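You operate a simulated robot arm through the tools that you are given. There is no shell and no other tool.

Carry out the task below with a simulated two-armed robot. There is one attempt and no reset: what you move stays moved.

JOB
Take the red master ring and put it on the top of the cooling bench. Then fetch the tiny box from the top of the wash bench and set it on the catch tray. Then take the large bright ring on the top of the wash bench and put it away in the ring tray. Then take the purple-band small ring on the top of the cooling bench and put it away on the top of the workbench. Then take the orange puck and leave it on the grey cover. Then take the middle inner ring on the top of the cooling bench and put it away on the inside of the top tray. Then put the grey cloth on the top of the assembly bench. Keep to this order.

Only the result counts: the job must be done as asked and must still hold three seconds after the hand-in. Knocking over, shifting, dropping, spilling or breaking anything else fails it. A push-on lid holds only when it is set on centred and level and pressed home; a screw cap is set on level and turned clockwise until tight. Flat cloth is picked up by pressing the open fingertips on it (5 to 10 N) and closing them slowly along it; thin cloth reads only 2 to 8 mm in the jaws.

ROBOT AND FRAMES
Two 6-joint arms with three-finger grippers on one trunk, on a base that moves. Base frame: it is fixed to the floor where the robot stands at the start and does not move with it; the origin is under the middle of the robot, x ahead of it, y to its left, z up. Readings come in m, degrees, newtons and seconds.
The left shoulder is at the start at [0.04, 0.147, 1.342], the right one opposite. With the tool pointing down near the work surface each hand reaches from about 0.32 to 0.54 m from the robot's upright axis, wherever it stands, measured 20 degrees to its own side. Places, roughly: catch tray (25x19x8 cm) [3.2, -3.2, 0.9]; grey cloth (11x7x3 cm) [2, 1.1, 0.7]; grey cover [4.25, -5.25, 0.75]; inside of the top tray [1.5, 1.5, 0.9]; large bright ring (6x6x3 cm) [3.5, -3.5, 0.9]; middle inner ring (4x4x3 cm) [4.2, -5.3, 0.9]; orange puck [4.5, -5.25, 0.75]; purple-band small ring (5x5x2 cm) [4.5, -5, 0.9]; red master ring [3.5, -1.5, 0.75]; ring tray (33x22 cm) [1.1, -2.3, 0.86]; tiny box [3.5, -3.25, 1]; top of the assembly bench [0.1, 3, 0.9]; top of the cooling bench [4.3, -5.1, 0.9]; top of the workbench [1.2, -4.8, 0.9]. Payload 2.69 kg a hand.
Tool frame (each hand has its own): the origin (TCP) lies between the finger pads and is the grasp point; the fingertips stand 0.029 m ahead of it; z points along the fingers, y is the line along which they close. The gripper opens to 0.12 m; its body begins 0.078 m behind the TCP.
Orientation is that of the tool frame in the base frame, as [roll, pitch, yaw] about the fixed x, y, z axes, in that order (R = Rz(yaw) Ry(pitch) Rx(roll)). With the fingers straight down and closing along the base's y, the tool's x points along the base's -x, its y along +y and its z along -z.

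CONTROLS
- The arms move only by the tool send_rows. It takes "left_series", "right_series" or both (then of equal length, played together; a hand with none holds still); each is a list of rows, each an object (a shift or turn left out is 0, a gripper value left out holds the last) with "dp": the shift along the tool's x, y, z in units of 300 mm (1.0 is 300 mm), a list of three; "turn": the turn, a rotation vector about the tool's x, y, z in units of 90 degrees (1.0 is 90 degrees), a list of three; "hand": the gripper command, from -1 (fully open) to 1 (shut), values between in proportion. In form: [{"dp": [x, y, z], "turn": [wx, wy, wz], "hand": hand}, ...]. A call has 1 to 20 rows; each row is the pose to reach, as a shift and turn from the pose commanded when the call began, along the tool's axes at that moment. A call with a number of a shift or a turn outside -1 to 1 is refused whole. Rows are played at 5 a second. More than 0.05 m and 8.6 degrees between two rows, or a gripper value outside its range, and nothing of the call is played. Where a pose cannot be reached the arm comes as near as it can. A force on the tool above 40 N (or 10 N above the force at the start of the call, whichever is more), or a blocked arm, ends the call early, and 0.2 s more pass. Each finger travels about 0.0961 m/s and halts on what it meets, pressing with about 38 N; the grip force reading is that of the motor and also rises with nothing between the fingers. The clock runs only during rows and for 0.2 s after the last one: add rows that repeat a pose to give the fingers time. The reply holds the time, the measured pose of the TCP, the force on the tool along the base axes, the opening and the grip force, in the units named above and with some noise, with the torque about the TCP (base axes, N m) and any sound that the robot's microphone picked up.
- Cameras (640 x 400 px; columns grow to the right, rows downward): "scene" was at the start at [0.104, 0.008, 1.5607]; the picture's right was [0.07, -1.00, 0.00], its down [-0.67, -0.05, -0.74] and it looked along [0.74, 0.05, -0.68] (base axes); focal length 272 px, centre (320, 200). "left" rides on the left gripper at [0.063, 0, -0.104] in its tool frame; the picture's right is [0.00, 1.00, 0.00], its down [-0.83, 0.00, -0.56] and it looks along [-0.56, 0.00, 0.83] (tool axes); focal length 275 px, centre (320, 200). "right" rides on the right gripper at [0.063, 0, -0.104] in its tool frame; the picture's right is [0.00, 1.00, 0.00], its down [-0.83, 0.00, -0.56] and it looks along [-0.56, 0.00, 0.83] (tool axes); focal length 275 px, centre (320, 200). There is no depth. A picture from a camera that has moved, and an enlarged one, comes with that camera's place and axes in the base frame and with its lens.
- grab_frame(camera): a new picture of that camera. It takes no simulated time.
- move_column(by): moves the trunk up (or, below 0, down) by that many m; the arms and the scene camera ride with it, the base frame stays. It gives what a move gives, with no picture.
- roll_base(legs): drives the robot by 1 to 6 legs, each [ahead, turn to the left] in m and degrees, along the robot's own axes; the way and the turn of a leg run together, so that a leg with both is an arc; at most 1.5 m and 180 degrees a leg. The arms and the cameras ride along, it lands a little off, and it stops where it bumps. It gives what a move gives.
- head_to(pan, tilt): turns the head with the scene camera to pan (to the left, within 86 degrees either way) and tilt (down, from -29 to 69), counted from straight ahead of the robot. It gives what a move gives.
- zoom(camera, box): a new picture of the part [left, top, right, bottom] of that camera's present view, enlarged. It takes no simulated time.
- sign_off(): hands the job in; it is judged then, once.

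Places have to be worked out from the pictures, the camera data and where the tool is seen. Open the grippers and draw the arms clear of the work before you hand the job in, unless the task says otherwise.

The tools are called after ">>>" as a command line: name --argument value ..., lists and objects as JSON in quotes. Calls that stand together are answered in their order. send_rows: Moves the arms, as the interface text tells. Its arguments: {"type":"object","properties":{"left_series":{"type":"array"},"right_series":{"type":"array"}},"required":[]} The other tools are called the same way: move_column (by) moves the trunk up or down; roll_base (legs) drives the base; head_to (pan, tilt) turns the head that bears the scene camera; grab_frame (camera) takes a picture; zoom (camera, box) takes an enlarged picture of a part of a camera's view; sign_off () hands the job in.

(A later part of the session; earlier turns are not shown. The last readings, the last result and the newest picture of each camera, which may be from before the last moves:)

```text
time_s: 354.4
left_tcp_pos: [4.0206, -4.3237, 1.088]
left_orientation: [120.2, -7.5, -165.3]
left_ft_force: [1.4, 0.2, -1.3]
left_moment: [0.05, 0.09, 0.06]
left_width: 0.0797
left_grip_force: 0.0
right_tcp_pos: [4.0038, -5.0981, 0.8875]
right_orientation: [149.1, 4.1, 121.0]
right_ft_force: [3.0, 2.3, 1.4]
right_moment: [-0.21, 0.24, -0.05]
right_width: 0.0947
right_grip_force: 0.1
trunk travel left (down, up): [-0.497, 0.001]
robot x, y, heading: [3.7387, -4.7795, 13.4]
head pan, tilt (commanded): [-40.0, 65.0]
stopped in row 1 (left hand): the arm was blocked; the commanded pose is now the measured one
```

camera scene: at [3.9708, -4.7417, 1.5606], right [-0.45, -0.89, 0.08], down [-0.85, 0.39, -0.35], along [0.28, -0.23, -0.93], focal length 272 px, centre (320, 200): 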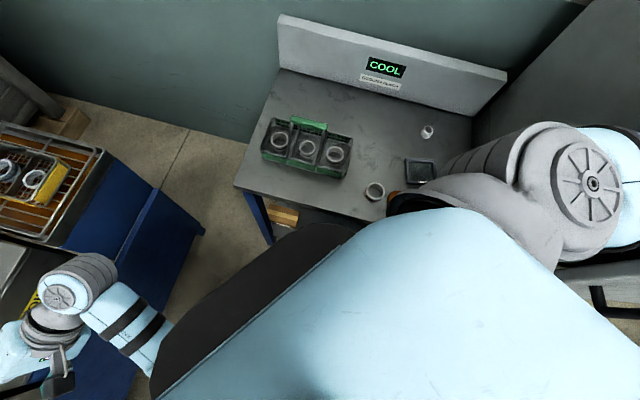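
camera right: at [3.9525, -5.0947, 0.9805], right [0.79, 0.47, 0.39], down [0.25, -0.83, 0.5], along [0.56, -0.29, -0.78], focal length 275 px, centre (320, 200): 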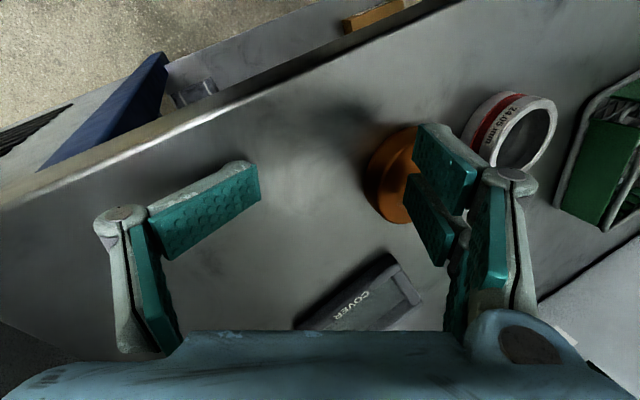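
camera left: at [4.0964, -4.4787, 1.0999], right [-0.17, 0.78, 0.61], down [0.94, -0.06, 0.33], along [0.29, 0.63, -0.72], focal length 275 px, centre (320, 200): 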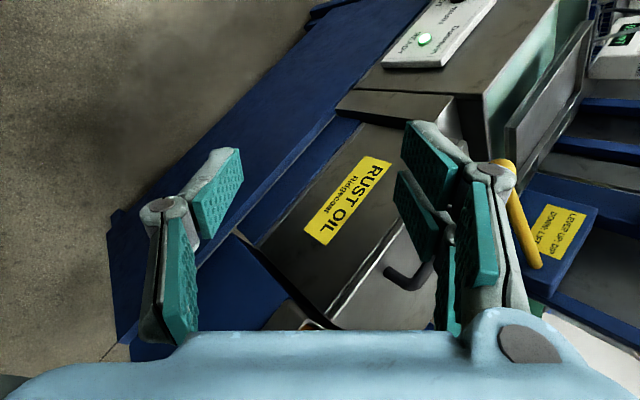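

The left arm is physically blocked by something. I look at it from both cameras.

>>> grab_frame --camera "left"

>>> head_to --pan 35 --tilt 60

>>> grab_frame --camera "scene"

>>> head_to --pan -84 --tilt 50

>>> grab_frame --camera "scene"

```text
taken
camera left: at [3.9906, -4.4253, 1.1494], right [-0.01, 0.52, 0.86], down [0.95, -0.25, 0.17], along [0.3, 0.82, -0.49], focal length 275 px, centre (320, 200)
```

left: 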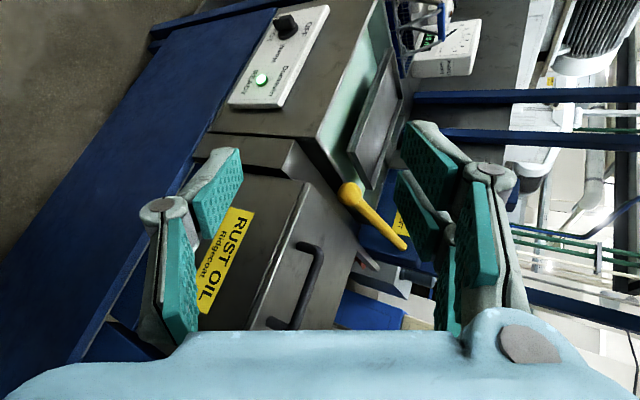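

```text
time_s: 355.9
left_tcp_pos: [3.9266, -4.3773, 1.0588]
left_orientation: [126.4, -9.3, -163.3]
left_ft_force: [0.1, 0.4, 0.1]
left_moment: [0.04, 0.03, 0.04]
left_width: 0.0799
left_grip_force: 0.0
right_tcp_pos: [3.9339, -5.161, 0.8696]
right_orientation: [152.2, 0.9, 122.6]
right_ft_force: [-24.6, 7.6, -1.0]
right_moment: [0.4, 0.41, -0.8]
right_width: 0.1063
right_grip_force: 9.5
trunk travel left (down, up): [-0.497, 0.001]
robot x, y, heading: [3.7326, -4.7802, 13.8]
head pan, tilt (commanded): [35.0, 60.0]
```

```text
taken
camera scene: at [3.7978, -4.7176, 1.5644], right [0.75, -0.66, 0.0], down [-0.57, -0.65, -0.5], along [0.33, 0.37, -0.87], focal length 272 px, centre (320, 200)
```

scene: 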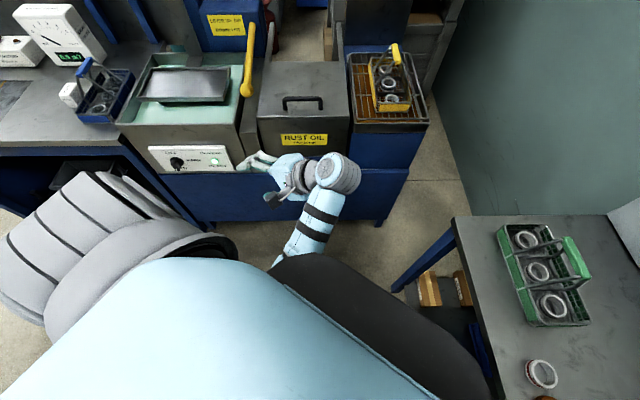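

```text
time_s: 357.9
left_tcp_pos: [3.923, -4.3779, 1.0607]
left_orientation: [126.6, -9.1, -163.3]
left_ft_force: [-0.7, 0.4, 0.7]
left_moment: [-0.05, -0.01, -0.01]
left_width: 0.0799
left_grip_force: 0.0
right_tcp_pos: [3.9326, -5.1604, 0.8787]
right_orientation: [151.1, 2.0, 124.5]
right_ft_force: [-17.9, 13.8, 5.3]
right_moment: [0.21, 0.75, -0.7]
right_width: 0.0985
right_grip_force: 4.3
trunk travel left (down, up): [-0.497, 0.001]
robot x, y, heading: [3.7334, -4.7781, 13.3]
head pan, tilt (commanded): [-84.0, 50.0]
```

```text
taken
camera scene: at [3.7738, -4.8406, 1.5775], right [-0.94, -0.33, 0.0], down [-0.25, 0.72, -0.65], along [0.22, -0.61, -0.76], focal length 272 px, centre (320, 200)
```

scene: 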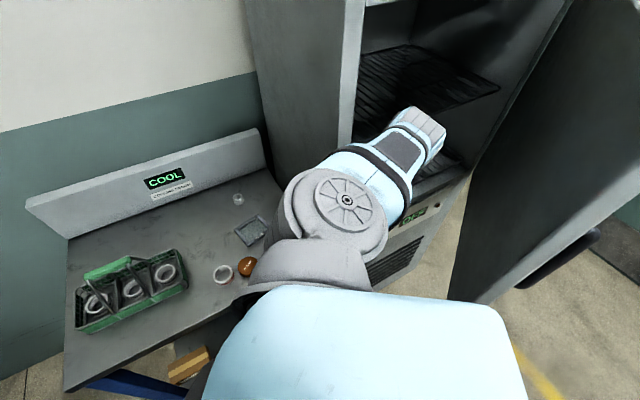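

The robot is upright again — but the drying cabinet's door has swung open (my elbow had hooked its handle). First I check the right hand, which touches the bench's front edge.

>>> grab_frame --camera "right"

>>> zoom --camera "scene" --box '[60, 140, 300, 340]'

```text
taken
camera right: at [3.8536, -5.1331, 0.9679], right [0.71, 0.51, 0.48], down [0.24, -0.82, 0.52], along [0.66, -0.25, -0.71], focal length 275 px, centre (320, 200)
```

right: 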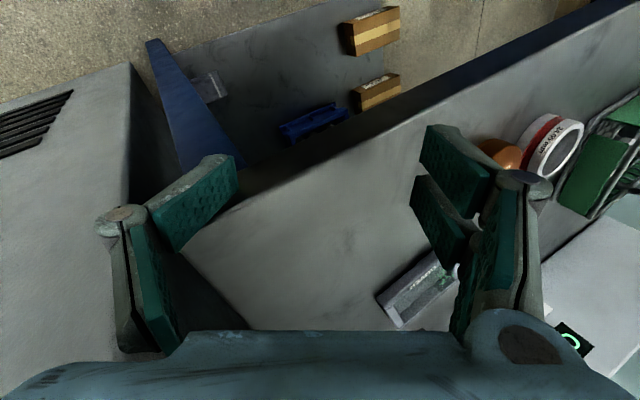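

```text
2.00 times, centred on (180, 240) of scene
camera zoom: at [3.7738, -4.8406, 1.5775], right [-0.94, -0.33, 0.0], down [-0.25, 0.72, -0.65], along [0.22, -0.61, -0.76], focal length 544 px, centre (600, 120)
```

zoom: 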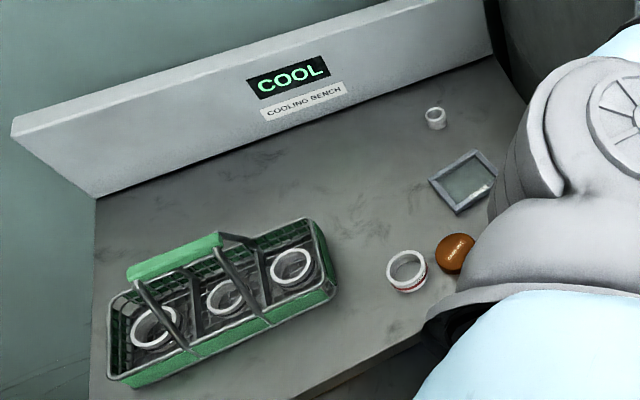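

The robot stands upright again, the objects on the bench are unharmed, and my right elbow sits in the open cabinet doorway. I bring the left hand back to a normal pose and draw the right hand down in front of the bench so its elbow comes out of the doorway.

>>> send_rows --left_series '[{"dp": [-0.041, -0.068, -0.07], "turn": [0.083, 0, 0]}, {"dp": [-0.082, -0.136, -0.141], "turn": [0.166, 0, 0]}, {"dp": [-0.123, -0.204, -0.211], "turn": [0.249, 0, 0]}, {"dp": [-0.164, -0.272, -0.282], "turn": [0.332, 0, 0]}, {"dp": [-0.204, -0.339, -0.352], "turn": [0.415, 0, 0]}, {"dp": [-0.245, -0.407, -0.423], "turn": [0.498, 0, 0]}, {"dp": [-0.286, -0.475, -0.493], "turn": [0.581, 0, 0]}, {"dp": [-0.327, -0.543, -0.564], "turn": [0.664, 0, 0]}]' --right_series '[{"dp": [0.102, -0.108, 0.063]}, {"dp": [0.205, -0.215, 0.127]}, {"dp": [0.322, -0.232, 0.243], "turn": [0.08, 0, 0]}, {"dp": [0.433, -0.241, 0.365], "turn": [0.16, 0, 0]}, {"dp": [0.477, -0.291, 0.487], "turn": [0.24, 0, 0]}, {"dp": [0.483, -0.338, 0.566], "turn": [0.32, 0, 0]}, {"dp": [0.483, -0.338, 0.566], "turn": [0.344, 0, 0]}, {"dp": [0.483, -0.338, 0.566], "turn": [0.344, 0, 0]}]'

>>> grab_frame --camera "scene"

>>> grab_frame --camera "right"

```text
time_s: 358.6
left_tcp_pos: [3.9404, -4.3959, 1.0454]
left_orientation: [132.4, -7.4, -160.6]
left_ft_force: [-0.5, 0.4, 0.0]
left_moment: [-0.01, -0.01, -0.04]
left_width: 0.0798
left_grip_force: 0.0
left hand out of reach, approached as far as the arm can: row 2, 3
right_tcp_pos: [3.9158, -5.1471, 0.8443]
right_orientation: [152.2, 3.2, 123.7]
right_ft_force: [10.5, -8.6, 19.1]
right_moment: [0.27, -0.56, -0.29]
right_width: 0.1104
right_grip_force: 11.2
right hand out of reach, approached as far as the arm can: row 1, 2
trunk travel left (down, up): [-0.497, 0.001]
robot x, y, heading: [3.7306, -4.7781, 13.6]
head pan, tilt (commanded): [-84.0, 50.0]
stopped in row 3 (left hand): the arm was blocked; the commanded pose is now the measured one
```

```text
taken
camera scene: at [3.7771, -4.8447, 1.5772], right [-0.94, -0.33, 0.0], down [-0.26, 0.72, -0.64], along [0.22, -0.61, -0.77], focal length 272 px, centre (320, 200)
```

scene: 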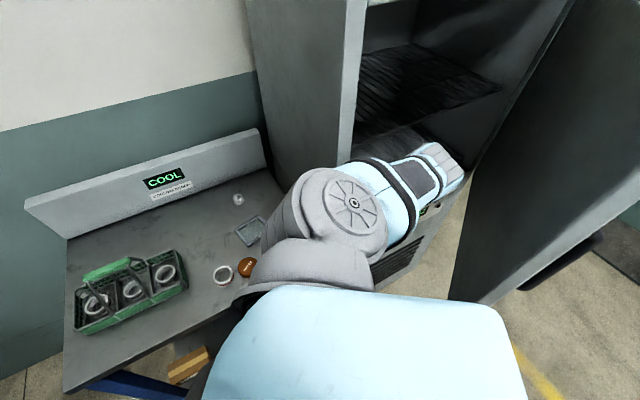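

```text
taken
camera right: at [3.837, -5.1158, 0.9336], right [0.72, 0.52, 0.47], down [0.23, -0.81, 0.54], along [0.66, -0.28, -0.7], focal length 275 px, centre (320, 200)
```

right: 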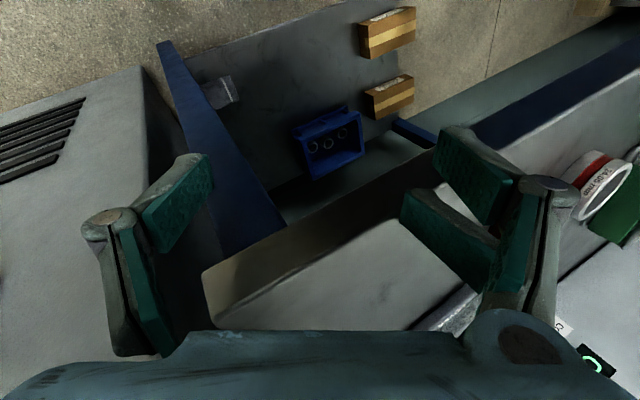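

Progress without lean. I continue the same recovery: left hand forward and upright, right hand away from the bench corner and down in front of it.

>>> send_rows --left_series '[{"dp": [-0.099, -0.073, -0.079], "turn": [0.088, 0, 0]}, {"dp": [-0.197, -0.147, -0.157], "turn": [0.176, 0, 0]}, {"dp": [-0.296, -0.22, -0.236], "turn": [0.264, 0, 0]}, {"dp": [-0.395, -0.293, -0.314], "turn": [0.352, 0, 0]}, {"dp": [-0.493, -0.367, -0.393], "turn": [0.44, 0, 0]}, {"dp": [-0.592, -0.44, -0.471], "turn": [0.529, 0, 0]}]' --right_series '[{"dp": [0.143, 0.053, 0.019]}, {"dp": [0.278, 0.051, 0.122], "turn": [0.07, 0, 0]}, {"dp": [0.382, 0.048, 0.265], "turn": [0.15, 0, 0]}, {"dp": [0.446, 0.012, 0.413], "turn": [0.23, 0, 0]}, {"dp": [0.482, -0.04, 0.552], "turn": [0.31, 0, 0]}, {"dp": [0.482, -0.04, 0.552], "turn": [0.31, 0, 0]}]'

>>> grab_frame --camera "scene"

>>> grab_frame --camera "right"

```text
refused: row 2 steps farther than a row can; nothing moved
```

```text
taken
camera scene: at [3.7771, -4.8447, 1.5772], right [-0.94, -0.33, 0.0], down [-0.26, 0.72, -0.64], along [0.22, -0.61, -0.77], focal length 272 px, centre (320, 200)
```

scene: 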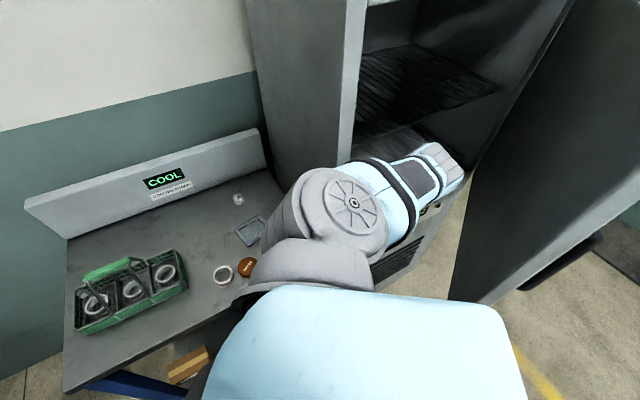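

```text
taken
camera right: at [3.837, -5.1158, 0.9336], right [0.72, 0.52, 0.47], down [0.23, -0.81, 0.54], along [0.66, -0.28, -0.7], focal length 275 px, centre (320, 200)
```

right: 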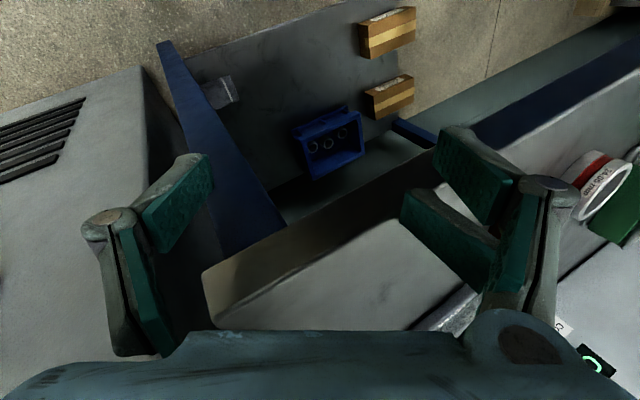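

Steps slightly too long; I resend with smaller rows.

>>> send_rows --left_series '[{"dp": [-0.085, -0.063, -0.067], "turn": [0.076, 0, 0]}, {"dp": [-0.169, -0.126, -0.135], "turn": [0.151, 0, 0]}, {"dp": [-0.254, -0.189, -0.202], "turn": [0.227, 0, 0]}, {"dp": [-0.338, -0.251, -0.269], "turn": [0.302, 0, 0]}, {"dp": [-0.423, -0.314, -0.336], "turn": [0.378, 0, 0]}, {"dp": [-0.507, -0.377, -0.404], "turn": [0.453, 0, 0]}, {"dp": [-0.592, -0.44, -0.471], "turn": [0.529, 0, 0]}]' --right_series '[{"dp": [0.13, 0.045, 0.02]}, {"dp": [0.25, 0.05, 0.1], "turn": [0.06, 0, 0]}, {"dp": [0.35, 0.05, 0.21], "turn": [0.12, 0, 0]}, {"dp": [0.42, 0.03, 0.33], "turn": [0.18, 0, 0]}, {"dp": [0.46, -0.01, 0.45], "turn": [0.25, 0, 0]}, {"dp": [0.482, -0.04, 0.55], "turn": [0.31, 0, 0]}, {"dp": [0.482, -0.04, 0.55], "turn": [0.31, 0, 0]}]'

>>> grab_frame --camera "scene"

>>> grab_frame --camera "right"

```text
time_s: 360.1
left_tcp_pos: [4.1547, -4.5035, 1.0121]
left_orientation: [173.1, -7.6, -160.8]
left_ft_force: [0.6, 0.4, 0.1]
left_moment: [0.03, 0.0, -0.03]
left_width: 0.0797
left_grip_force: 0.0
left hand out of reach, approached as far as the arm can: row 1, 2, 3, 4, 5, 6
right_tcp_pos: [3.8962, -5.0045, 0.686]
right_orientation: [-179.6, 3.4, 124.4]
right_ft_force: [2.5, -4.2, 2.9]
right_moment: [0.81, 0.38, 0.02]
right_width: 0.09
right_grip_force: 0.1
trunk travel left (down, up): [-0.497, 0.001]
robot x, y, heading: [3.733, -4.7812, 13.6]
head pan, tilt (commanded): [-84.0, 50.0]
stopped in row 7 (right hand): the force on the tool passed its limit at 83 N (the readings are from after the stop); the commanded pose is now the measured one
```

```text
taken
camera scene: at [3.7807, -4.8456, 1.577], right [-0.94, -0.33, 0.0], down [-0.26, 0.72, -0.64], along [0.21, -0.61, -0.77], focal length 272 px, centre (320, 200)
```

scene: 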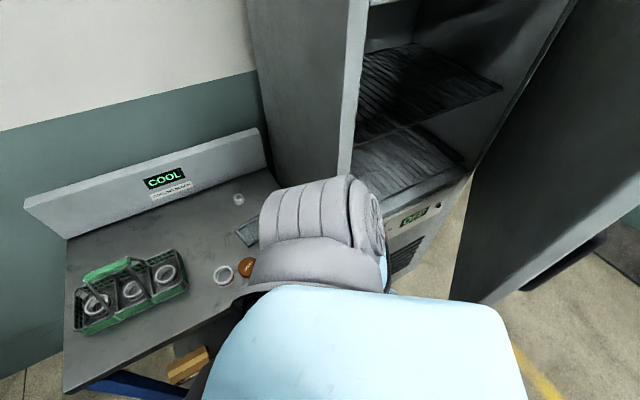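

```text
taken
camera right: at [3.8572, -4.946, 0.7869], right [0.82, 0.57, -0.01], down [0.46, -0.65, 0.61], along [0.34, -0.5, -0.8], focal length 275 px, centre (320, 200)
```

right: 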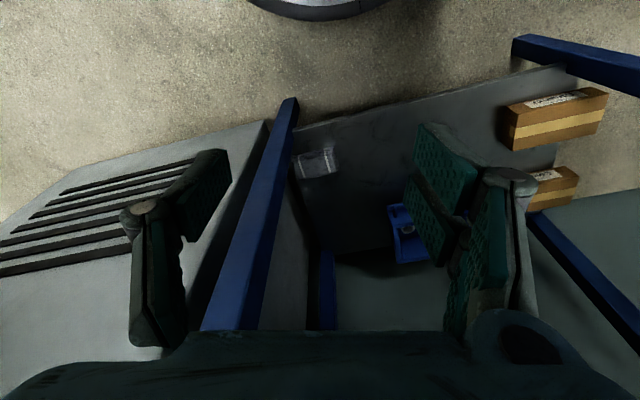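

Both arms are back to normal poses and the elbow is out of the doorway. I turn left in place to face away from the bench and drive clear.

>>> roll_base --legs '[[0, 60]]'

```text
time_s: 363.1
left_tcp_pos: [3.6992, -4.2783, 1.0132]
left_orientation: [173.2, -7.7, -100.3]
left_ft_force: [-0.2, -0.1, 0.4]
left_moment: [-0.01, 0.0, 0.0]
left_width: 0.0797
left_grip_force: 0.2
right_tcp_pos: [4.0087, -4.749, 0.6863]
right_orientation: [-179.7, 3.6, -175.2]
right_ft_force: [14.2, 0.0, 3.7]
right_moment: [0.03, 1.91, -0.03]
right_width: 0.0902
right_grip_force: 0.0
trunk travel left (down, up): [-0.497, 0.001]
robot x, y, heading: [3.7333, -4.7782, 74.0]
head pan, tilt (commanded): [-84.0, 50.0]
```

The right hand rubs my own trunk (14 N). I move it outward by 7 cm, then continue turning away.

>>> send_rows --right_series '[{"dp": [-0.08, 0.02, 0]}, {"dp": [-0.16, 0.04, 0]}, {"dp": [-0.234, 0.053, 0]}, {"dp": [-0.234, 0.053, 0]}]'

>>> roll_base --legs '[[0, 66], [0.8, 0]]'

```text
time_s: 364.1
left_tcp_pos: [3.6994, -4.2795, 1.0125]
left_orientation: [173.2, -7.5, -100.3]
left_ft_force: [0.4, -0.6, -0.2]
left_moment: [-0.01, 0.04, 0.0]
left_width: 0.0801
left_grip_force: 0.0
right_tcp_pos: [4.0779, -4.7268, 0.6894]
right_orientation: [-179.6, 3.6, -175.2]
right_ft_force: [-1.2, -0.3, 0.1]
right_moment: [-0.02, 0.01, 0.01]
right_width: 0.0901
right_grip_force: 0.1
trunk travel left (down, up): [-0.497, 0.001]
robot x, y, heading: [3.7345, -4.7787, 74.1]
head pan, tilt (commanded): [-84.0, 50.0]
```

```text
time_s: 371.2
left_tcp_pos: [2.66, -4.1, 1.0121]
left_orientation: [173.3, -7.6, -34.6]
left_ft_force: [0.0, 0.4, 0.1]
left_moment: [0.0, -0.03, -0.03]
left_width: 0.0798
left_grip_force: 0.0
right_tcp_pos: [3.2266, -3.9388, 0.69]
right_orientation: [-179.6, 3.6, -109.4]
right_ft_force: [-0.3, 1.2, 0.9]
right_moment: [0.02, -0.01, -0.01]
right_width: 0.0902
right_grip_force: 0.1
trunk travel left (down, up): [-0.497, 0.001]
robot x, y, heading: [3.1317, -4.2749, 139.4]
head pan, tilt (commanded): [-84.0, 50.0]
```

I'm clear. I bring the right hand back up in front of me and square both hands.

>>> send_rows --left_series '[{"turn": [0.02, -0.02, 0]}, {"turn": [0.04, -0.045, 0]}, {"turn": [0.06, -0.07, 0]}, {"turn": [0.074, -0.084, 0]}, {"turn": [0.074, -0.084, 0]}, {"turn": [0.074, -0.084, 0]}, {"turn": [0.074, -0.084, 0]}, {"turn": [0.074, -0.084, 0]}, {"turn": [0.074, -0.084, 0]}, {"turn": [0.074, -0.084, 0]}]' --right_series '[{"dp": [0.002, 0.094, -0.07], "turn": [0, 0, -0.085], "hand": -0.5}, {"dp": [0.004, 0.187, -0.14], "turn": [0, 0, -0.17], "hand": -0.5}, {"dp": [0.007, 0.281, -0.211], "turn": [0, 0, -0.255], "hand": -0.5}, {"dp": [0.009, 0.374, -0.281], "turn": [0, 0, -0.34], "hand": -0.5}, {"dp": [0.011, 0.468, -0.352], "turn": [0, 0, -0.424], "hand": -0.5}, {"dp": [0.013, 0.561, -0.422], "turn": [0, 0, -0.509], "hand": -0.5}, {"dp": [0.016, 0.655, -0.492], "turn": [0, 0, -0.594], "hand": -0.5}, {"dp": [0.018, 0.748, -0.563], "turn": [0, 0, -0.679], "hand": -0.5}, {"dp": [0.02, 0.842, -0.633], "turn": [0, 0, -0.764], "hand": -0.5}, {"dp": [0.02, 0.842, -0.633], "turn": [0, 0, -0.764], "hand": -0.5}]'

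>>> send_rows --right_series '[{"dp": [-0.08, 0, -0.1], "hand": -0.5}, {"dp": [-0.16, 0, -0.2], "hand": -0.5}, {"dp": [-0.25, 0, -0.3], "hand": -0.5}, {"dp": [-0.33, 0.05, -0.4], "hand": -0.5}, {"dp": [-0.33, 0.05, -0.4], "hand": -0.5}]'

```text
time_s: 373.4
left_tcp_pos: [2.6611, -4.1004, 1.0137]
left_orientation: [179.8, 0.0, -35.0]
left_ft_force: [-1.0, -0.5, -1.1]
left_moment: [0.0, 0.01, 0.0]
left_width: 0.0798
left_grip_force: 0.1
right_tcp_pos: [2.9787, -3.8725, 0.8773]
right_orientation: [-176.6, 0.9, -40.5]
right_ft_force: [0.8, -0.1, 0.2]
right_moment: [-0.04, 0.0, 0.0]
right_width: 0.0898
right_grip_force: 0.1
trunk travel left (down, up): [-0.497, 0.001]
robot x, y, heading: [3.127, -4.2747, 139.6]
head pan, tilt (commanded): [-84.0, 50.0]
```

```text
time_s: 374.6
left_tcp_pos: [2.6592, -4.1003, 1.0125]
left_orientation: [179.9, -0.1, -35.0]
left_ft_force: [0.2, 0.3, -0.8]
left_moment: [0.04, 0.02, -0.02]
left_width: 0.0798
left_grip_force: 0.2
right_tcp_pos: [2.8921, -3.825, 0.997]
right_orientation: [-176.5, 0.9, -40.6]
right_ft_force: [0.3, 0.8, -0.9]
right_moment: [-0.01, -0.02, 0.04]
right_width: 0.09
right_grip_force: 0.1
trunk travel left (down, up): [-0.497, 0.001]
robot x, y, heading: [3.1289, -4.2734, 139.8]
head pan, tilt (commanded): [-84.0, 50.0]
```

Arms are nominal again. I turn around to look at the cabinet door and the bench.

>>> roll_base --legs '[[0, 160]]'

>>> head_to --pan -5 --tilt 20

>>> grab_frame --camera "scene"

>>> zoom --camera "scene" --box '[200, 180, 440, 330]'

```text
time_s: 381.6
left_tcp_pos: [3.5201, -4.5929, 1.0122]
left_orientation: [179.9, -0.1, 126.1]
left_ft_force: [-0.6, 0.6, -0.5]
left_moment: [-0.02, -0.02, -0.03]
left_width: 0.0797
left_grip_force: 0.0
right_tcp_pos: [3.2107, -4.7788, 0.9955]
right_orientation: [-176.5, 1.0, 120.5]
right_ft_force: [-0.2, 0.4, 0.3]
right_moment: [-0.03, -0.03, 0.01]
right_width: 0.09
right_grip_force: 0.0
trunk travel left (down, up): [-0.497, 0.001]
robot x, y, heading: [3.1292, -4.2752, -58.8]
head pan, tilt (commanded): [-84.0, 50.0]
```

```text
time_s: 383.2
left_tcp_pos: [3.5194, -4.5929, 1.0131]
left_orientation: [179.9, 0.0, 126.2]
left_ft_force: [-0.1, 0.2, 0.9]
left_moment: [0.0, 0.02, 0.0]
left_width: 0.0794
left_grip_force: 0.1
right_tcp_pos: [3.211, -4.7804, 0.9961]
right_orientation: [-176.5, 1.0, 120.5]
right_ft_force: [0.3, 0.2, -0.2]
right_moment: [0.0, 0.02, 0.01]
right_width: 0.09
right_grip_force: 0.0
trunk travel left (down, up): [-0.497, 0.001]
robot x, y, heading: [3.1335, -4.2723, -59.0]
head pan, tilt (commanded): [-5.0, 20.0]
```

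```text
taken
camera scene: at [3.1824, -4.3745, 1.6226], right [-0.9, -0.44, 0.0], down [-0.15, 0.31, -0.94], along [0.41, -0.85, -0.34], focal length 272 px, centre (320, 200)
```

scene: 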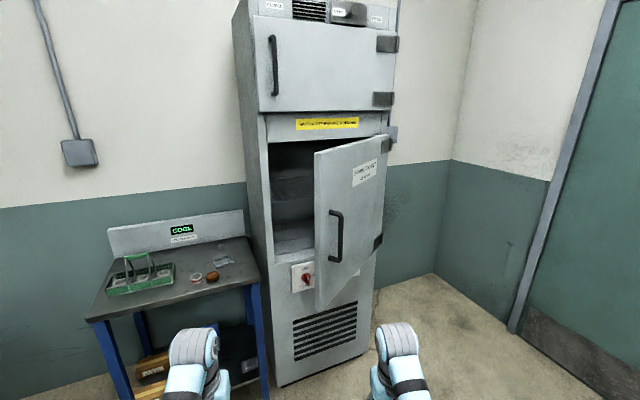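

```text
2.67 times, centred on (320, 255) of scene
camera zoom: at [3.1824, -4.3745, 1.6226], right [-0.9, -0.44, 0.0], down [-0.15, 0.31, -0.94], along [0.41, -0.85, -0.34], focal length 726 px, centre (320, 53)
```

zoom: 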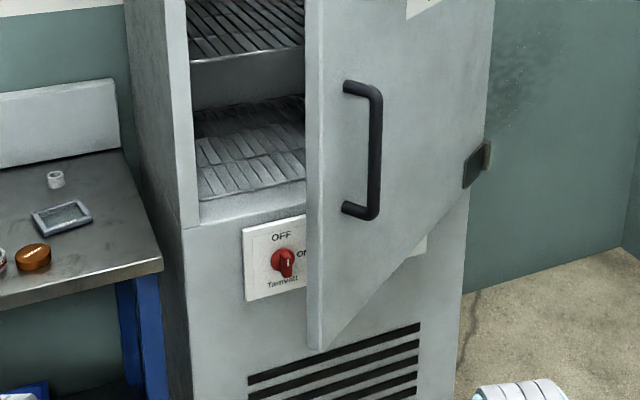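

The lower door stands about 30° open; I'll push it shut again with the closed right fist. I drive to a staging point in front of it first.

>>> roll_base --legs '[[0, -35.7], [0.62, 0], [0, 73.2]]'

>>> send_rows --right_series '[{"hand": 0}, {"hand": 0.5}, {"hand": 1}, {"hand": 1}, {"hand": 1}]'

>>> head_to --pan -20 --tilt 30

>>> grab_frame --camera "scene"

```text
time_s: 390.1
left_tcp_pos: [3.4627, -5.2165, 1.0154]
left_orientation: [-179.0, 1.1, 124.6]
left_ft_force: [-0.4, 1.1, 0.5]
left_moment: [-0.01, -0.05, -0.01]
left_width: 0.0796
left_grip_force: 0.0
right_tcp_pos: [3.1559, -5.3915, 0.9974]
right_orientation: [-176.6, 0.9, 120.0]
right_ft_force: [-0.5, -0.1, -0.1]
right_moment: [-0.04, 0.0, -0.01]
right_width: 0.0901
right_grip_force: 0.2
trunk travel left (down, up): [-0.497, 0.001]
robot x, y, heading: [3.081, -4.8869, -59.7]
head pan, tilt (commanded): [-5.0, 20.0]
stopped in leg 3: the force on the tool passed its limit at 173 N (the readings are from after the stop); the commanded pose is now the measured one
```

```text
time_s: 391.3
left_tcp_pos: [3.4628, -5.2178, 1.0146]
left_orientation: [-179.1, 1.0, 124.6]
left_ft_force: [-0.7, 0.4, -0.3]
left_moment: [0.01, 0.0, -0.01]
left_width: 0.0798
left_grip_force: 0.2
right_tcp_pos: [3.1567, -5.3942, 0.9955]
right_orientation: [-176.5, 0.9, 120.0]
right_ft_force: [-0.1, -0.5, 0.2]
right_moment: [-0.04, 0.04, 0.03]
right_width: 0.0003
right_grip_force: 28.6
trunk travel left (down, up): [-0.497, 0.001]
robot x, y, heading: [3.0841, -4.8905, -59.6]
head pan, tilt (commanded): [-5.0, 20.0]
```

```text
time_s: 392.0
left_tcp_pos: [3.465, -5.2187, 1.0146]
left_orientation: [-178.9, 1.1, 124.6]
left_ft_force: [-0.5, -0.2, -0.2]
left_moment: [-0.02, -0.02, 0.01]
left_width: 0.0798
left_grip_force: 0.0
right_tcp_pos: [3.1556, -5.3939, 0.9954]
right_orientation: [-176.6, 0.9, 119.9]
right_ft_force: [-0.5, 0.2, 0.4]
right_moment: [0.03, 0.03, 0.02]
right_width: 0.0
right_grip_force: 28.1
trunk travel left (down, up): [-0.497, 0.001]
robot x, y, heading: [3.0837, -4.8909, -59.6]
head pan, tilt (commanded): [-20.0, 30.0]
```

```text
taken
camera scene: at [3.1078, -4.9937, 1.6067], right [-0.98, -0.18, 0.0], down [-0.09, 0.49, -0.87], along [0.16, -0.85, -0.5], focal length 272 px, centre (320, 200)
```

scene: 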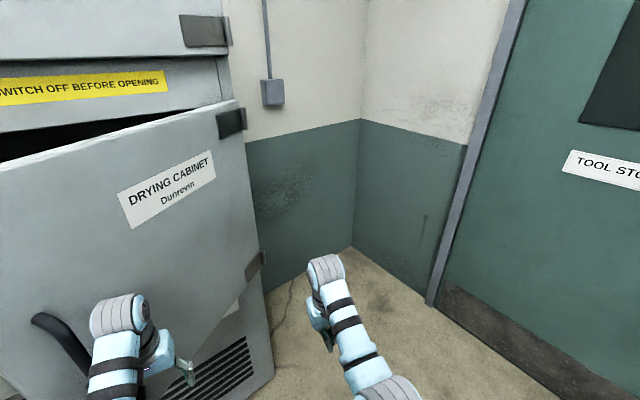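

The left hand already touches the door's outer face (that was the 173 N bump). I close the left fist and push the door slowly toward shut with the arm.

>>> send_rows --left_series '[{"hand": 0.3}, {"hand": 1}, {"hand": 1}, {"hand": 1}]'

>>> send_rows --left_series '[{"dp": [-0.02, 0.026, 0], "hand": 1}, {"dp": [-0.04, 0.053, 0], "hand": 1}, {"dp": [-0.06, 0.08, 0], "hand": 1}, {"dp": [-0.08, 0.106, 0], "hand": 1}, {"dp": [-0.1, 0.132, 0], "hand": 1}, {"dp": [-0.12, 0.159, 0], "hand": 1}, {"dp": [-0.14, 0.185, 0], "hand": 1}, {"dp": [-0.16, 0.212, 0], "hand": 1}, {"dp": [-0.18, 0.238, 0], "hand": 1}, {"dp": [-0.2, 0.265, 0], "hand": 1}]'

>>> grab_frame --camera "scene"

```text
time_s: 393.0
left_tcp_pos: [3.4627, -5.2183, 1.0145]
left_orientation: [-179.0, 1.0, 124.6]
left_ft_force: [0.9, 0.7, 0.3]
left_moment: [0.01, 0.02, -0.01]
left_width: 0.0
left_grip_force: 28.5
right_tcp_pos: [3.1563, -5.3947, 0.9959]
right_orientation: [-176.6, 0.9, 119.9]
right_ft_force: [-0.2, -0.4, -0.1]
right_moment: [0.01, -0.02, -0.01]
right_width: 0.0001
right_grip_force: 28.6
trunk travel left (down, up): [-0.497, 0.001]
robot x, y, heading: [3.0786, -4.8892, -59.8]
head pan, tilt (commanded): [-20.0, 30.0]
```

```text
time_s: 395.2
left_tcp_pos: [3.5638, -5.2215, 1.0138]
left_orientation: [-179.0, 0.9, 124.6]
left_ft_force: [0.0, 0.6, 0.1]
left_moment: [0.0, 0.04, -0.02]
left_width: 0.0
left_grip_force: 28.5
right_tcp_pos: [3.1569, -5.3946, 0.997]
right_orientation: [-176.6, 0.8, 120.2]
right_ft_force: [-0.1, -0.4, 0.4]
right_moment: [0.01, -0.02, 0.0]
right_width: 0.0
right_grip_force: 28.7
trunk travel left (down, up): [-0.497, 0.001]
robot x, y, heading: [3.0826, -4.89, -59.4]
head pan, tilt (commanded): [-20.0, 30.0]
```

```text
taken
camera scene: at [3.1084, -4.9938, 1.6066], right [-0.98, -0.18, 0.0], down [-0.09, 0.49, -0.87], along [0.16, -0.85, -0.5], focal length 272 px, centre (320, 200)
```

scene: 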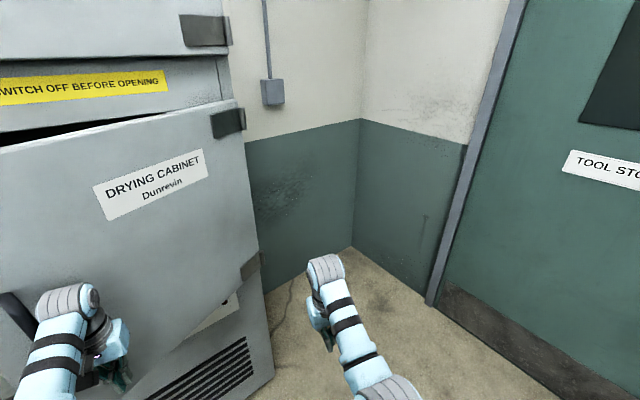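

The door swings easily. I continue pushing by driving the base forward in small steps.

>>> roll_base --legs '[[0.12, 0]]'

>>> grab_frame --camera "scene"

```text
time_s: 396.5
left_tcp_pos: [3.6169, -5.3162, 1.0212]
left_orientation: [-179.0, 1.7, 124.6]
left_ft_force: [0.2, 0.9, -0.7]
left_moment: [-0.05, 0.0, -0.04]
left_width: 0.0002
left_grip_force: 28.3
right_tcp_pos: [3.2113, -5.4864, 1.0015]
right_orientation: [-176.8, 1.6, 120.0]
right_ft_force: [0.2, 0.2, -1.0]
right_moment: [-0.05, 0.02, -0.01]
right_width: 0.0002
right_grip_force: 28.7
trunk travel left (down, up): [-0.497, 0.001]
robot x, y, heading: [3.1442, -4.9925, -59.6]
head pan, tilt (commanded): [-20.0, 30.0]
```

```text
taken
camera scene: at [3.1597, -5.0829, 1.6078], right [-0.98, -0.18, 0.0], down [-0.08, 0.48, -0.87], along [0.16, -0.86, -0.49], focal length 272 px, centre (320, 200)
```

scene: 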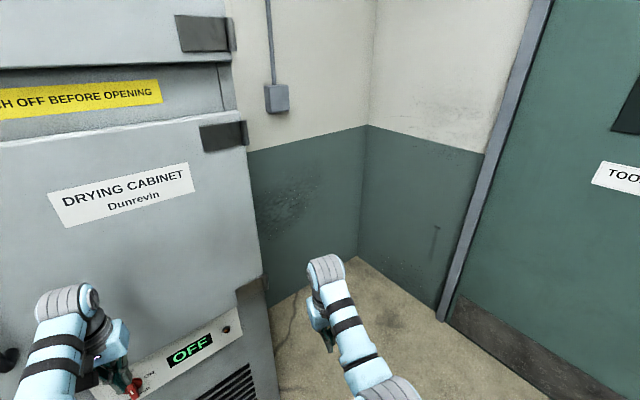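

The door now looks closed flush. I check its free edge and the bench from here.

>>> head_to --pan 40 --tilt 25

>>> grab_frame --camera "scene"

```text
time_s: 397.8
left_tcp_pos: [3.6209, -5.324, 1.0159]
left_orientation: [-179.0, 1.1, 124.6]
left_ft_force: [-0.7, -0.2, -0.2]
left_moment: [-0.01, -0.05, 0.0]
left_width: 0.0
left_grip_force: 28.4
right_tcp_pos: [3.2162, -5.4959, 0.9976]
right_orientation: [-176.6, 1.0, 120.0]
right_ft_force: [0.2, 0.2, -1.3]
right_moment: [-0.03, 0.0, 0.01]
right_width: 0.0
right_grip_force: 28.9
trunk travel left (down, up): [-0.497, 0.001]
robot x, y, heading: [3.1446, -4.9956, -59.7]
head pan, tilt (commanded): [40.0, 25.0]
```

```text
taken
camera scene: at [3.2382, -5.0386, 1.6147], right [-0.34, -0.94, 0.0], down [-0.4, 0.14, -0.91], along [0.85, -0.31, -0.42], focal length 272 px, centre (320, 200)
```

scene: 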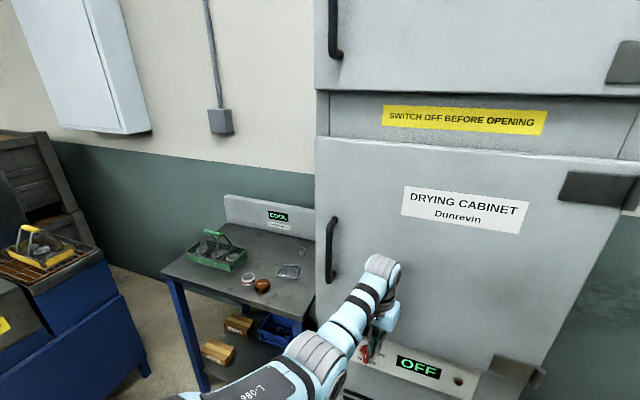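

The door is shut again. I back off, straighten and open the right hand, and re-approach the bench for the puck, which now lies at ≈[4.076, −5.098] beside the red ring.

>>> roll_base --legs '[[-0.25, 0], [0, 50]]'

>>> send_rows --right_series '[{"turn": [-0.038, 0, 0], "hand": 0.3}, {"turn": [-0.038, 0, 0], "hand": -0.2}, {"turn": [-0.038, 0, 0], "hand": -0.5}, {"turn": [-0.038, 0, 0], "hand": -0.5}]'

>>> head_to --pan -15 --tilt 30

>>> grab_frame --camera "scene"

>>> zoom --camera "scene" --box '[200, 150, 420, 290]'

```text
time_s: 401.8
left_tcp_pos: [3.5841, -4.6319, 1.0149]
left_orientation: [-179.1, 1.0, 174.0]
left_ft_force: [-0.1, 0.0, 0.6]
left_moment: [0.01, 0.02, 0.04]
left_width: 0.0
left_grip_force: 29.0
right_tcp_pos: [3.4499, -5.0519, 0.9968]
right_orientation: [-176.6, 1.0, 169.5]
right_ft_force: [0.1, -0.7, 0.7]
right_moment: [0.04, 0.01, -0.02]
right_width: 0.0004
right_grip_force: 27.9
trunk travel left (down, up): [-0.497, 0.001]
robot x, y, heading: [3.0165, -4.7849, -10.4]
head pan, tilt (commanded): [40.0, 25.0]
```

```text
time_s: 402.8
left_tcp_pos: [3.5835, -4.6302, 1.0151]
left_orientation: [-178.9, 0.9, 173.9]
left_ft_force: [0.4, 0.3, -0.4]
left_moment: [0.0, -0.02, -0.04]
left_width: 0.0
left_grip_force: 28.4
right_tcp_pos: [3.45, -5.0512, 0.9965]
right_orientation: [179.9, 0.9, 169.4]
right_ft_force: [-0.2, -0.3, 0.1]
right_moment: [0.01, 0.01, -0.01]
right_width: 0.0899
right_grip_force: 0.1
trunk travel left (down, up): [-0.497, 0.001]
robot x, y, heading: [3.0187, -4.7802, -10.2]
head pan, tilt (commanded): [40.0, 25.0]
```

```text
time_s: 404.1
left_tcp_pos: [3.5834, -4.6322, 1.0162]
left_orientation: [-179.0, 1.1, 174.0]
left_ft_force: [-0.6, -0.4, -0.3]
left_moment: [0.01, 0.01, 0.02]
left_width: 0.0
left_grip_force: 28.4
right_tcp_pos: [3.4501, -5.0508, 0.9964]
right_orientation: [179.9, 0.9, 169.5]
right_ft_force: [0.6, -0.8, -0.5]
right_moment: [-0.01, 0.03, -0.02]
right_width: 0.0901
right_grip_force: 0.0
trunk travel left (down, up): [-0.497, 0.001]
robot x, y, heading: [3.0164, -4.781, -10.3]
head pan, tilt (commanded): [-15.0, 30.0]
```

```text
taken
camera scene: at [3.1208, -4.8213, 1.6066], right [-0.43, -0.9, 0.0], down [-0.45, 0.21, -0.87], along [0.78, -0.37, -0.5], focal length 272 px, centre (320, 200)
```

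scene: 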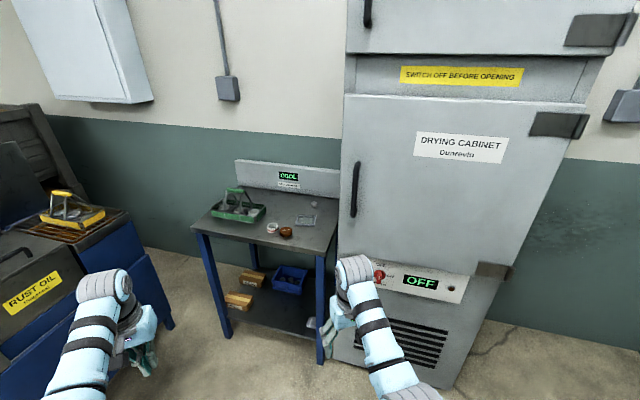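

```text
2.86 times, centred on (310, 220) of scene
camera zoom: at [3.1208, -4.8213, 1.6066], right [-0.43, -0.9, 0.0], down [-0.45, 0.21, -0.87], along [0.78, -0.37, -0.5], focal length 778 px, centre (349, 143)
```

zoom: 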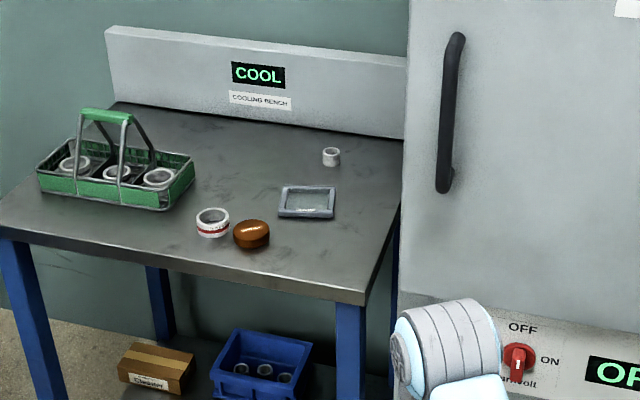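

Everything on the bench is in place. To stay clear of the cabinet I'll do the puck with the left hand and let the right arm hang; I set both arms accordingly.

>>> send_rows --left_series '[{"dp": [0.05, -0.08, 0.01], "hand": 0.3}, {"dp": [0.1, -0.16, 0.03], "hand": -0.2}, {"dp": [0.15, -0.25, 0.05], "hand": -0.5}, {"dp": [0.2, -0.33, 0.05], "hand": -0.5}, {"dp": [0.2, -0.33, 0.05], "hand": -0.5}]' --right_series '[{"dp": [0.08, -0.03, 0.09]}, {"dp": [0.16, -0.07, 0.18]}, {"dp": [0.24, -0.1, 0.27]}, {"dp": [0.31, -0.14, 0.35]}, {"dp": [0.383, -0.173, 0.422]}]'

>>> send_rows --right_series '[{"dp": [0.1, -0.04, 0.08]}, {"dp": [0.2, -0.08, 0.16]}, {"dp": [0.3, -0.12, 0.24]}, {"dp": [0.4, -0.16, 0.32]}, {"dp": [0.5, -0.2, 0.4]}, {"dp": [0.6, -0.24, 0.48]}, {"dp": [0.7, -0.267, 0.567]}, {"dp": [0.7, -0.267, 0.567]}]'

```text
time_s: 405.2
left_tcp_pos: [3.5102, -4.7255, 1.0013]
left_orientation: [-179.0, 1.2, 174.1]
left_ft_force: [-0.2, -0.2, -0.7]
left_moment: [-0.05, -0.01, 0.0]
left_width: 0.09
left_grip_force: 0.0
right_tcp_pos: [3.3283, -5.0814, 0.8685]
right_orientation: [179.8, 1.1, 169.5]
right_ft_force: [-0.4, -0.3, -0.9]
right_moment: [-0.03, 0.01, 0.0]
right_width: 0.0897
right_grip_force: 0.1
trunk travel left (down, up): [-0.497, 0.001]
robot x, y, heading: [3.0207, -4.7831, -9.9]
head pan, tilt (commanded): [-15.0, 30.0]
```

```text
time_s: 407.1
left_tcp_pos: [3.512, -4.7234, 1.0022]
left_orientation: [-179.0, 1.0, 174.1]
left_ft_force: [-0.1, 0.1, 0.7]
left_moment: [0.01, 0.0, 0.02]
left_width: 0.09
left_grip_force: 0.2
right_tcp_pos: [3.1093, -5.1218, 0.6937]
right_orientation: [179.9, 0.9, 169.5]
right_ft_force: [0.5, -0.6, 0.3]
right_moment: [-0.01, 0.0, -0.04]
right_width: 0.09
right_grip_force: 0.1
trunk travel left (down, up): [-0.497, 0.001]
robot x, y, heading: [3.0195, -4.7824, -10.4]
head pan, tilt (commanded): [-15.0, 30.0]
```

Now I drive to the bench front, facing it squarely between bench and cabinet.

>>> roll_base --legs '[[0, -5.6], [0.66, 0], [0, -24]]'

>>> grab_frame --camera "left"

>>> head_to --pan 15 --tilt 50

>>> grab_frame --camera "scene"

```text
time_s: 412.4
left_tcp_pos: [4.103, -5.1539, 1.001]
left_orientation: [-178.9, 0.9, 144.4]
left_ft_force: [0.7, 0.1, 0.6]
left_moment: [0.0, -0.02, 0.0]
left_width: 0.0899
left_grip_force: 0.0
right_tcp_pos: [3.5564, -5.3004, 0.6955]
right_orientation: [180.0, 1.0, 139.8]
right_ft_force: [-0.1, -0.1, 0.6]
right_moment: [-0.02, 0.02, 0.02]
right_width: 0.0898
right_grip_force: 0.0
trunk travel left (down, up): [-0.497, 0.001]
robot x, y, heading: [3.6468, -4.9595, -39.8]
head pan, tilt (commanded): [-15.0, 30.0]
```

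```text
taken
camera left: at [4.0524, -5.1152, 1.1047], right [0.59, 0.81, -0.02], down [0.67, -0.47, 0.57], along [0.45, -0.35, -0.82], focal length 275 px, centre (320, 200)
```

left: 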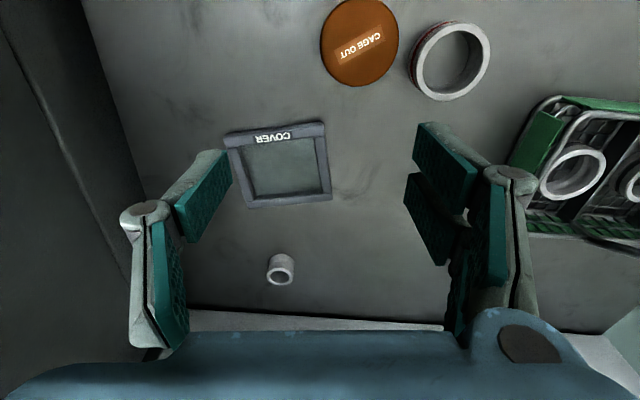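

```text
time_s: 413.4
left_tcp_pos: [4.1036, -5.1552, 1.0003]
left_orientation: [-179.0, 1.0, 144.4]
left_ft_force: [-0.9, 0.4, 0.4]
left_moment: [-0.02, 0.02, 0.01]
left_width: 0.0901
left_grip_force: 0.1
right_tcp_pos: [3.5555, -5.3013, 0.693]
right_orientation: [179.9, 1.0, 139.8]
right_ft_force: [0.3, -0.4, -1.4]
right_moment: [-0.01, 0.0, -0.03]
right_width: 0.0899
right_grip_force: 0.1
trunk travel left (down, up): [-0.497, 0.001]
robot x, y, heading: [3.6453, -4.9624, -39.9]
head pan, tilt (commanded): [15.0, 50.0]
```

```text
taken
camera scene: at [3.7316, -5.0036, 1.5772], right [-0.42, -0.91, 0.0], down [-0.69, 0.32, -0.64], along [0.58, -0.27, -0.77], focal length 272 px, centre (320, 200)
```

scene: 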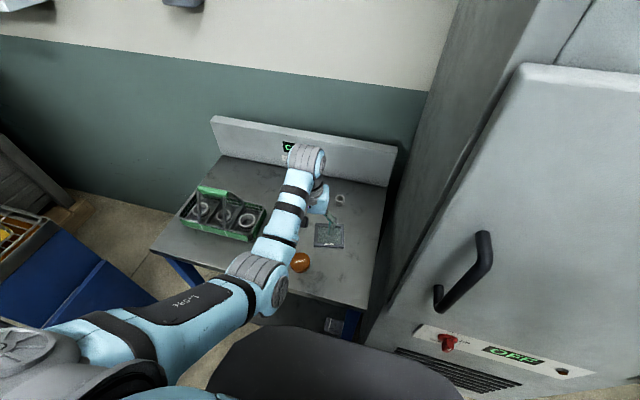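

All four objects are in view: puck ≈[4.082, −5.1015], red ring beside it, cover's recess centre ≈[4.137, −5.220]. I move the base 3.5 cm closer and rotate the left hand 80° so its fingers can straddle the puck without touching the ring.

>>> roll_base --legs '[[0.035, 0]]'

>>> send_rows --left_series '[{"turn": [0, 0, -0.089], "hand": -0.4}, {"turn": [0, 0, -0.178], "hand": -0.4}, {"turn": [0, 0, -0.267], "hand": -0.4}, {"turn": [0, 0, -0.356], "hand": -0.4}, {"turn": [0, 0, -0.444], "hand": -0.4}, {"turn": [0, 0, -0.533], "hand": -0.4}, {"turn": [0, 0, -0.622], "hand": -0.4}, {"turn": [0, 0, -0.711], "hand": -0.4}, {"turn": [0, 0, -0.8], "hand": -0.4}, {"turn": [0, 0, -0.889], "hand": -0.4}, {"turn": [0, 0, -0.889], "hand": -0.4}]'

>>> grab_frame --camera "left"

```text
time_s: 414.2
left_tcp_pos: [4.1239, -5.1721, 1.0049]
left_orientation: [-179.0, 1.5, 144.4]
left_ft_force: [-0.4, 1.7, 0.2]
left_moment: [-0.04, -0.05, 0.0]
left_width: 0.0901
left_grip_force: 0.0
right_tcp_pos: [3.5778, -5.3209, 0.695]
right_orientation: [179.8, 1.4, 139.8]
right_ft_force: [-0.4, 0.5, 0.3]
right_moment: [-0.04, -0.05, -0.03]
right_width: 0.0898
right_grip_force: 0.1
trunk travel left (down, up): [-0.497, 0.001]
robot x, y, heading: [3.6742, -4.9812, -39.9]
head pan, tilt (commanded): [15.0, 50.0]
```

```text
time_s: 416.6
left_tcp_pos: [4.1293, -5.1751, 1.0017]
left_orientation: [-178.7, -0.8, -135.5]
left_ft_force: [0.3, 0.2, -0.1]
left_moment: [-0.03, 0.04, -0.03]
left_width: 0.084
left_grip_force: 0.0
right_tcp_pos: [3.5823, -5.3227, 0.6938]
right_orientation: [179.8, 0.9, 139.8]
right_ft_force: [-0.6, -0.5, 0.4]
right_moment: [0.0, -0.04, -0.02]
right_width: 0.0899
right_grip_force: 0.0
trunk travel left (down, up): [-0.497, 0.001]
robot x, y, heading: [3.6723, -4.98, -39.7]
head pan, tilt (commanded): [15.0, 50.0]
```

```text
taken
camera left: at [4.084, -5.2183, 1.1065], right [-0.7, 0.72, -0.02], down [0.59, 0.59, 0.54], along [0.4, 0.37, -0.84], focal length 275 px, centre (320, 200)
```

left: 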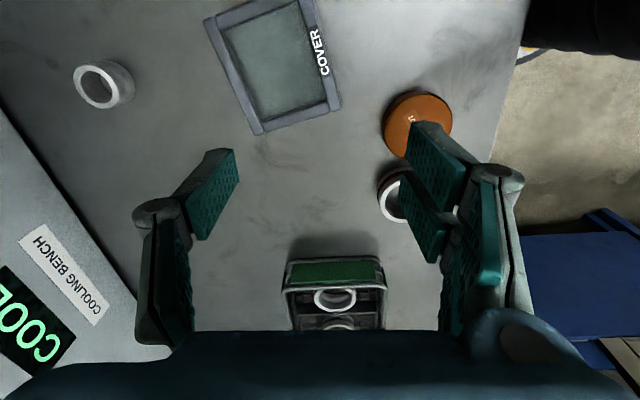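

Puck ≈[4.082, −5.104] confirmed. I move over it, descending to TCP 0.94.

>>> send_rows --left_series '[{"dp": [-0.018, 0.093, 0.05], "hand": -0.4}, {"dp": [-0.036, 0.186, 0.12], "hand": -0.4}, {"dp": [-0.054, 0.28, 0.2], "hand": -0.4}, {"dp": [-0.054, 0.28, 0.2], "hand": -0.4}]'

>>> grab_frame --camera "left"

```text
time_s: 417.6
left_tcp_pos: [4.0821, -5.1074, 0.9395]
left_orientation: [-178.8, -0.9, -135.5]
left_ft_force: [0.5, -0.6, -1.0]
left_moment: [-0.03, 0.01, 0.0]
left_width: 0.0839
left_grip_force: 0.0
right_tcp_pos: [3.5825, -5.3229, 0.6937]
right_orientation: [179.8, 0.9, 139.9]
right_ft_force: [0.8, -0.2, -0.2]
right_moment: [0.01, 0.01, 0.02]
right_width: 0.0899
right_grip_force: 0.1
trunk travel left (down, up): [-0.497, 0.001]
robot x, y, heading: [3.672, -4.9836, -39.8]
head pan, tilt (commanded): [15.0, 50.0]
```

```text
taken
camera left: at [4.0361, -5.1493, 1.0458], right [-0.7, 0.72, -0.02], down [0.59, 0.59, 0.54], along [0.4, 0.37, -0.84], focal length 275 px, centre (320, 200)
```

left: 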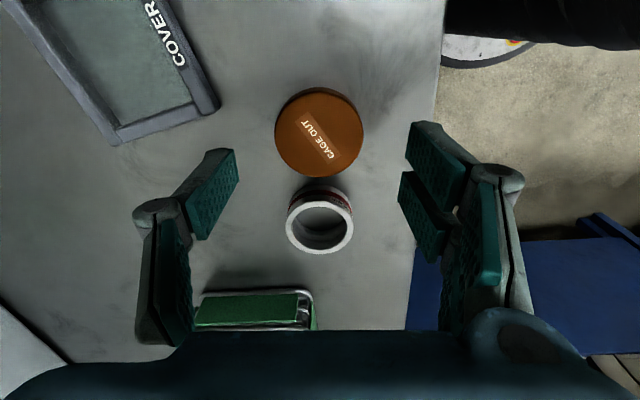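

The puck is centred and the ring lies clear between the finger planes. I descend to TCP 0.893 and close.

>>> send_rows --left_series '[{"dp": [0.01, 0, 0.05], "hand": -0.4}, {"dp": [0.01, 0, 0.1], "hand": -0.4}, {"dp": [0.01, 0, 0.14], "hand": -0.4}, {"dp": [0.01, 0, 0.155], "hand": -0.4}, {"dp": [0.01, 0, 0.155], "hand": -0.2}, {"dp": [0.01, 0, 0.155], "hand": 0.0}, {"dp": [0.01, 0, 0.155], "hand": 0.2}, {"dp": [0.01, 0, 0.155], "hand": 0.4}, {"dp": [0.01, 0, 0.155], "hand": 0.4}]'

>>> grab_frame --camera "left"

```text
time_s: 419.6
left_tcp_pos: [4.0812, -5.1104, 0.8929]
left_orientation: [-178.9, -0.8, -135.6]
left_ft_force: [0.1, 0.7, 0.8]
left_moment: [0.03, 0.03, 0.0]
left_width: 0.0572
left_grip_force: 37.6
right_tcp_pos: [3.5813, -5.3231, 0.6939]
right_orientation: [179.9, 0.8, 139.8]
right_ft_force: [0.8, 0.3, -0.2]
right_moment: [-0.02, -0.01, -0.03]
right_width: 0.0902
right_grip_force: 0.1
trunk travel left (down, up): [-0.497, 0.001]
robot x, y, heading: [3.6756, -4.9805, -39.9]
head pan, tilt (commanded): [15.0, 50.0]
```

```text
taken
camera left: at [4.0356, -5.1521, 0.9988], right [-0.7, 0.72, -0.02], down [0.59, 0.59, 0.54], along [0.4, 0.37, -0.84], focal length 275 px, centre (320, 200)
```

left: 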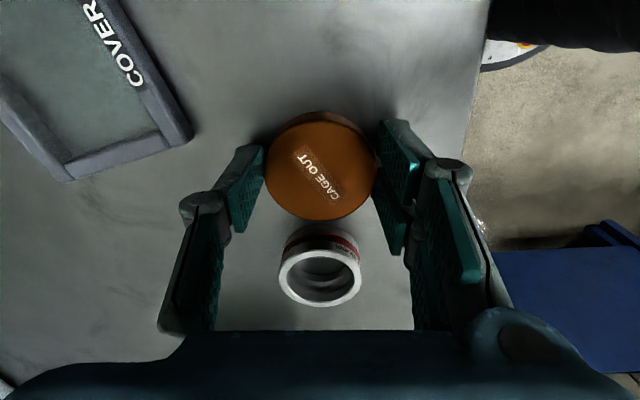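

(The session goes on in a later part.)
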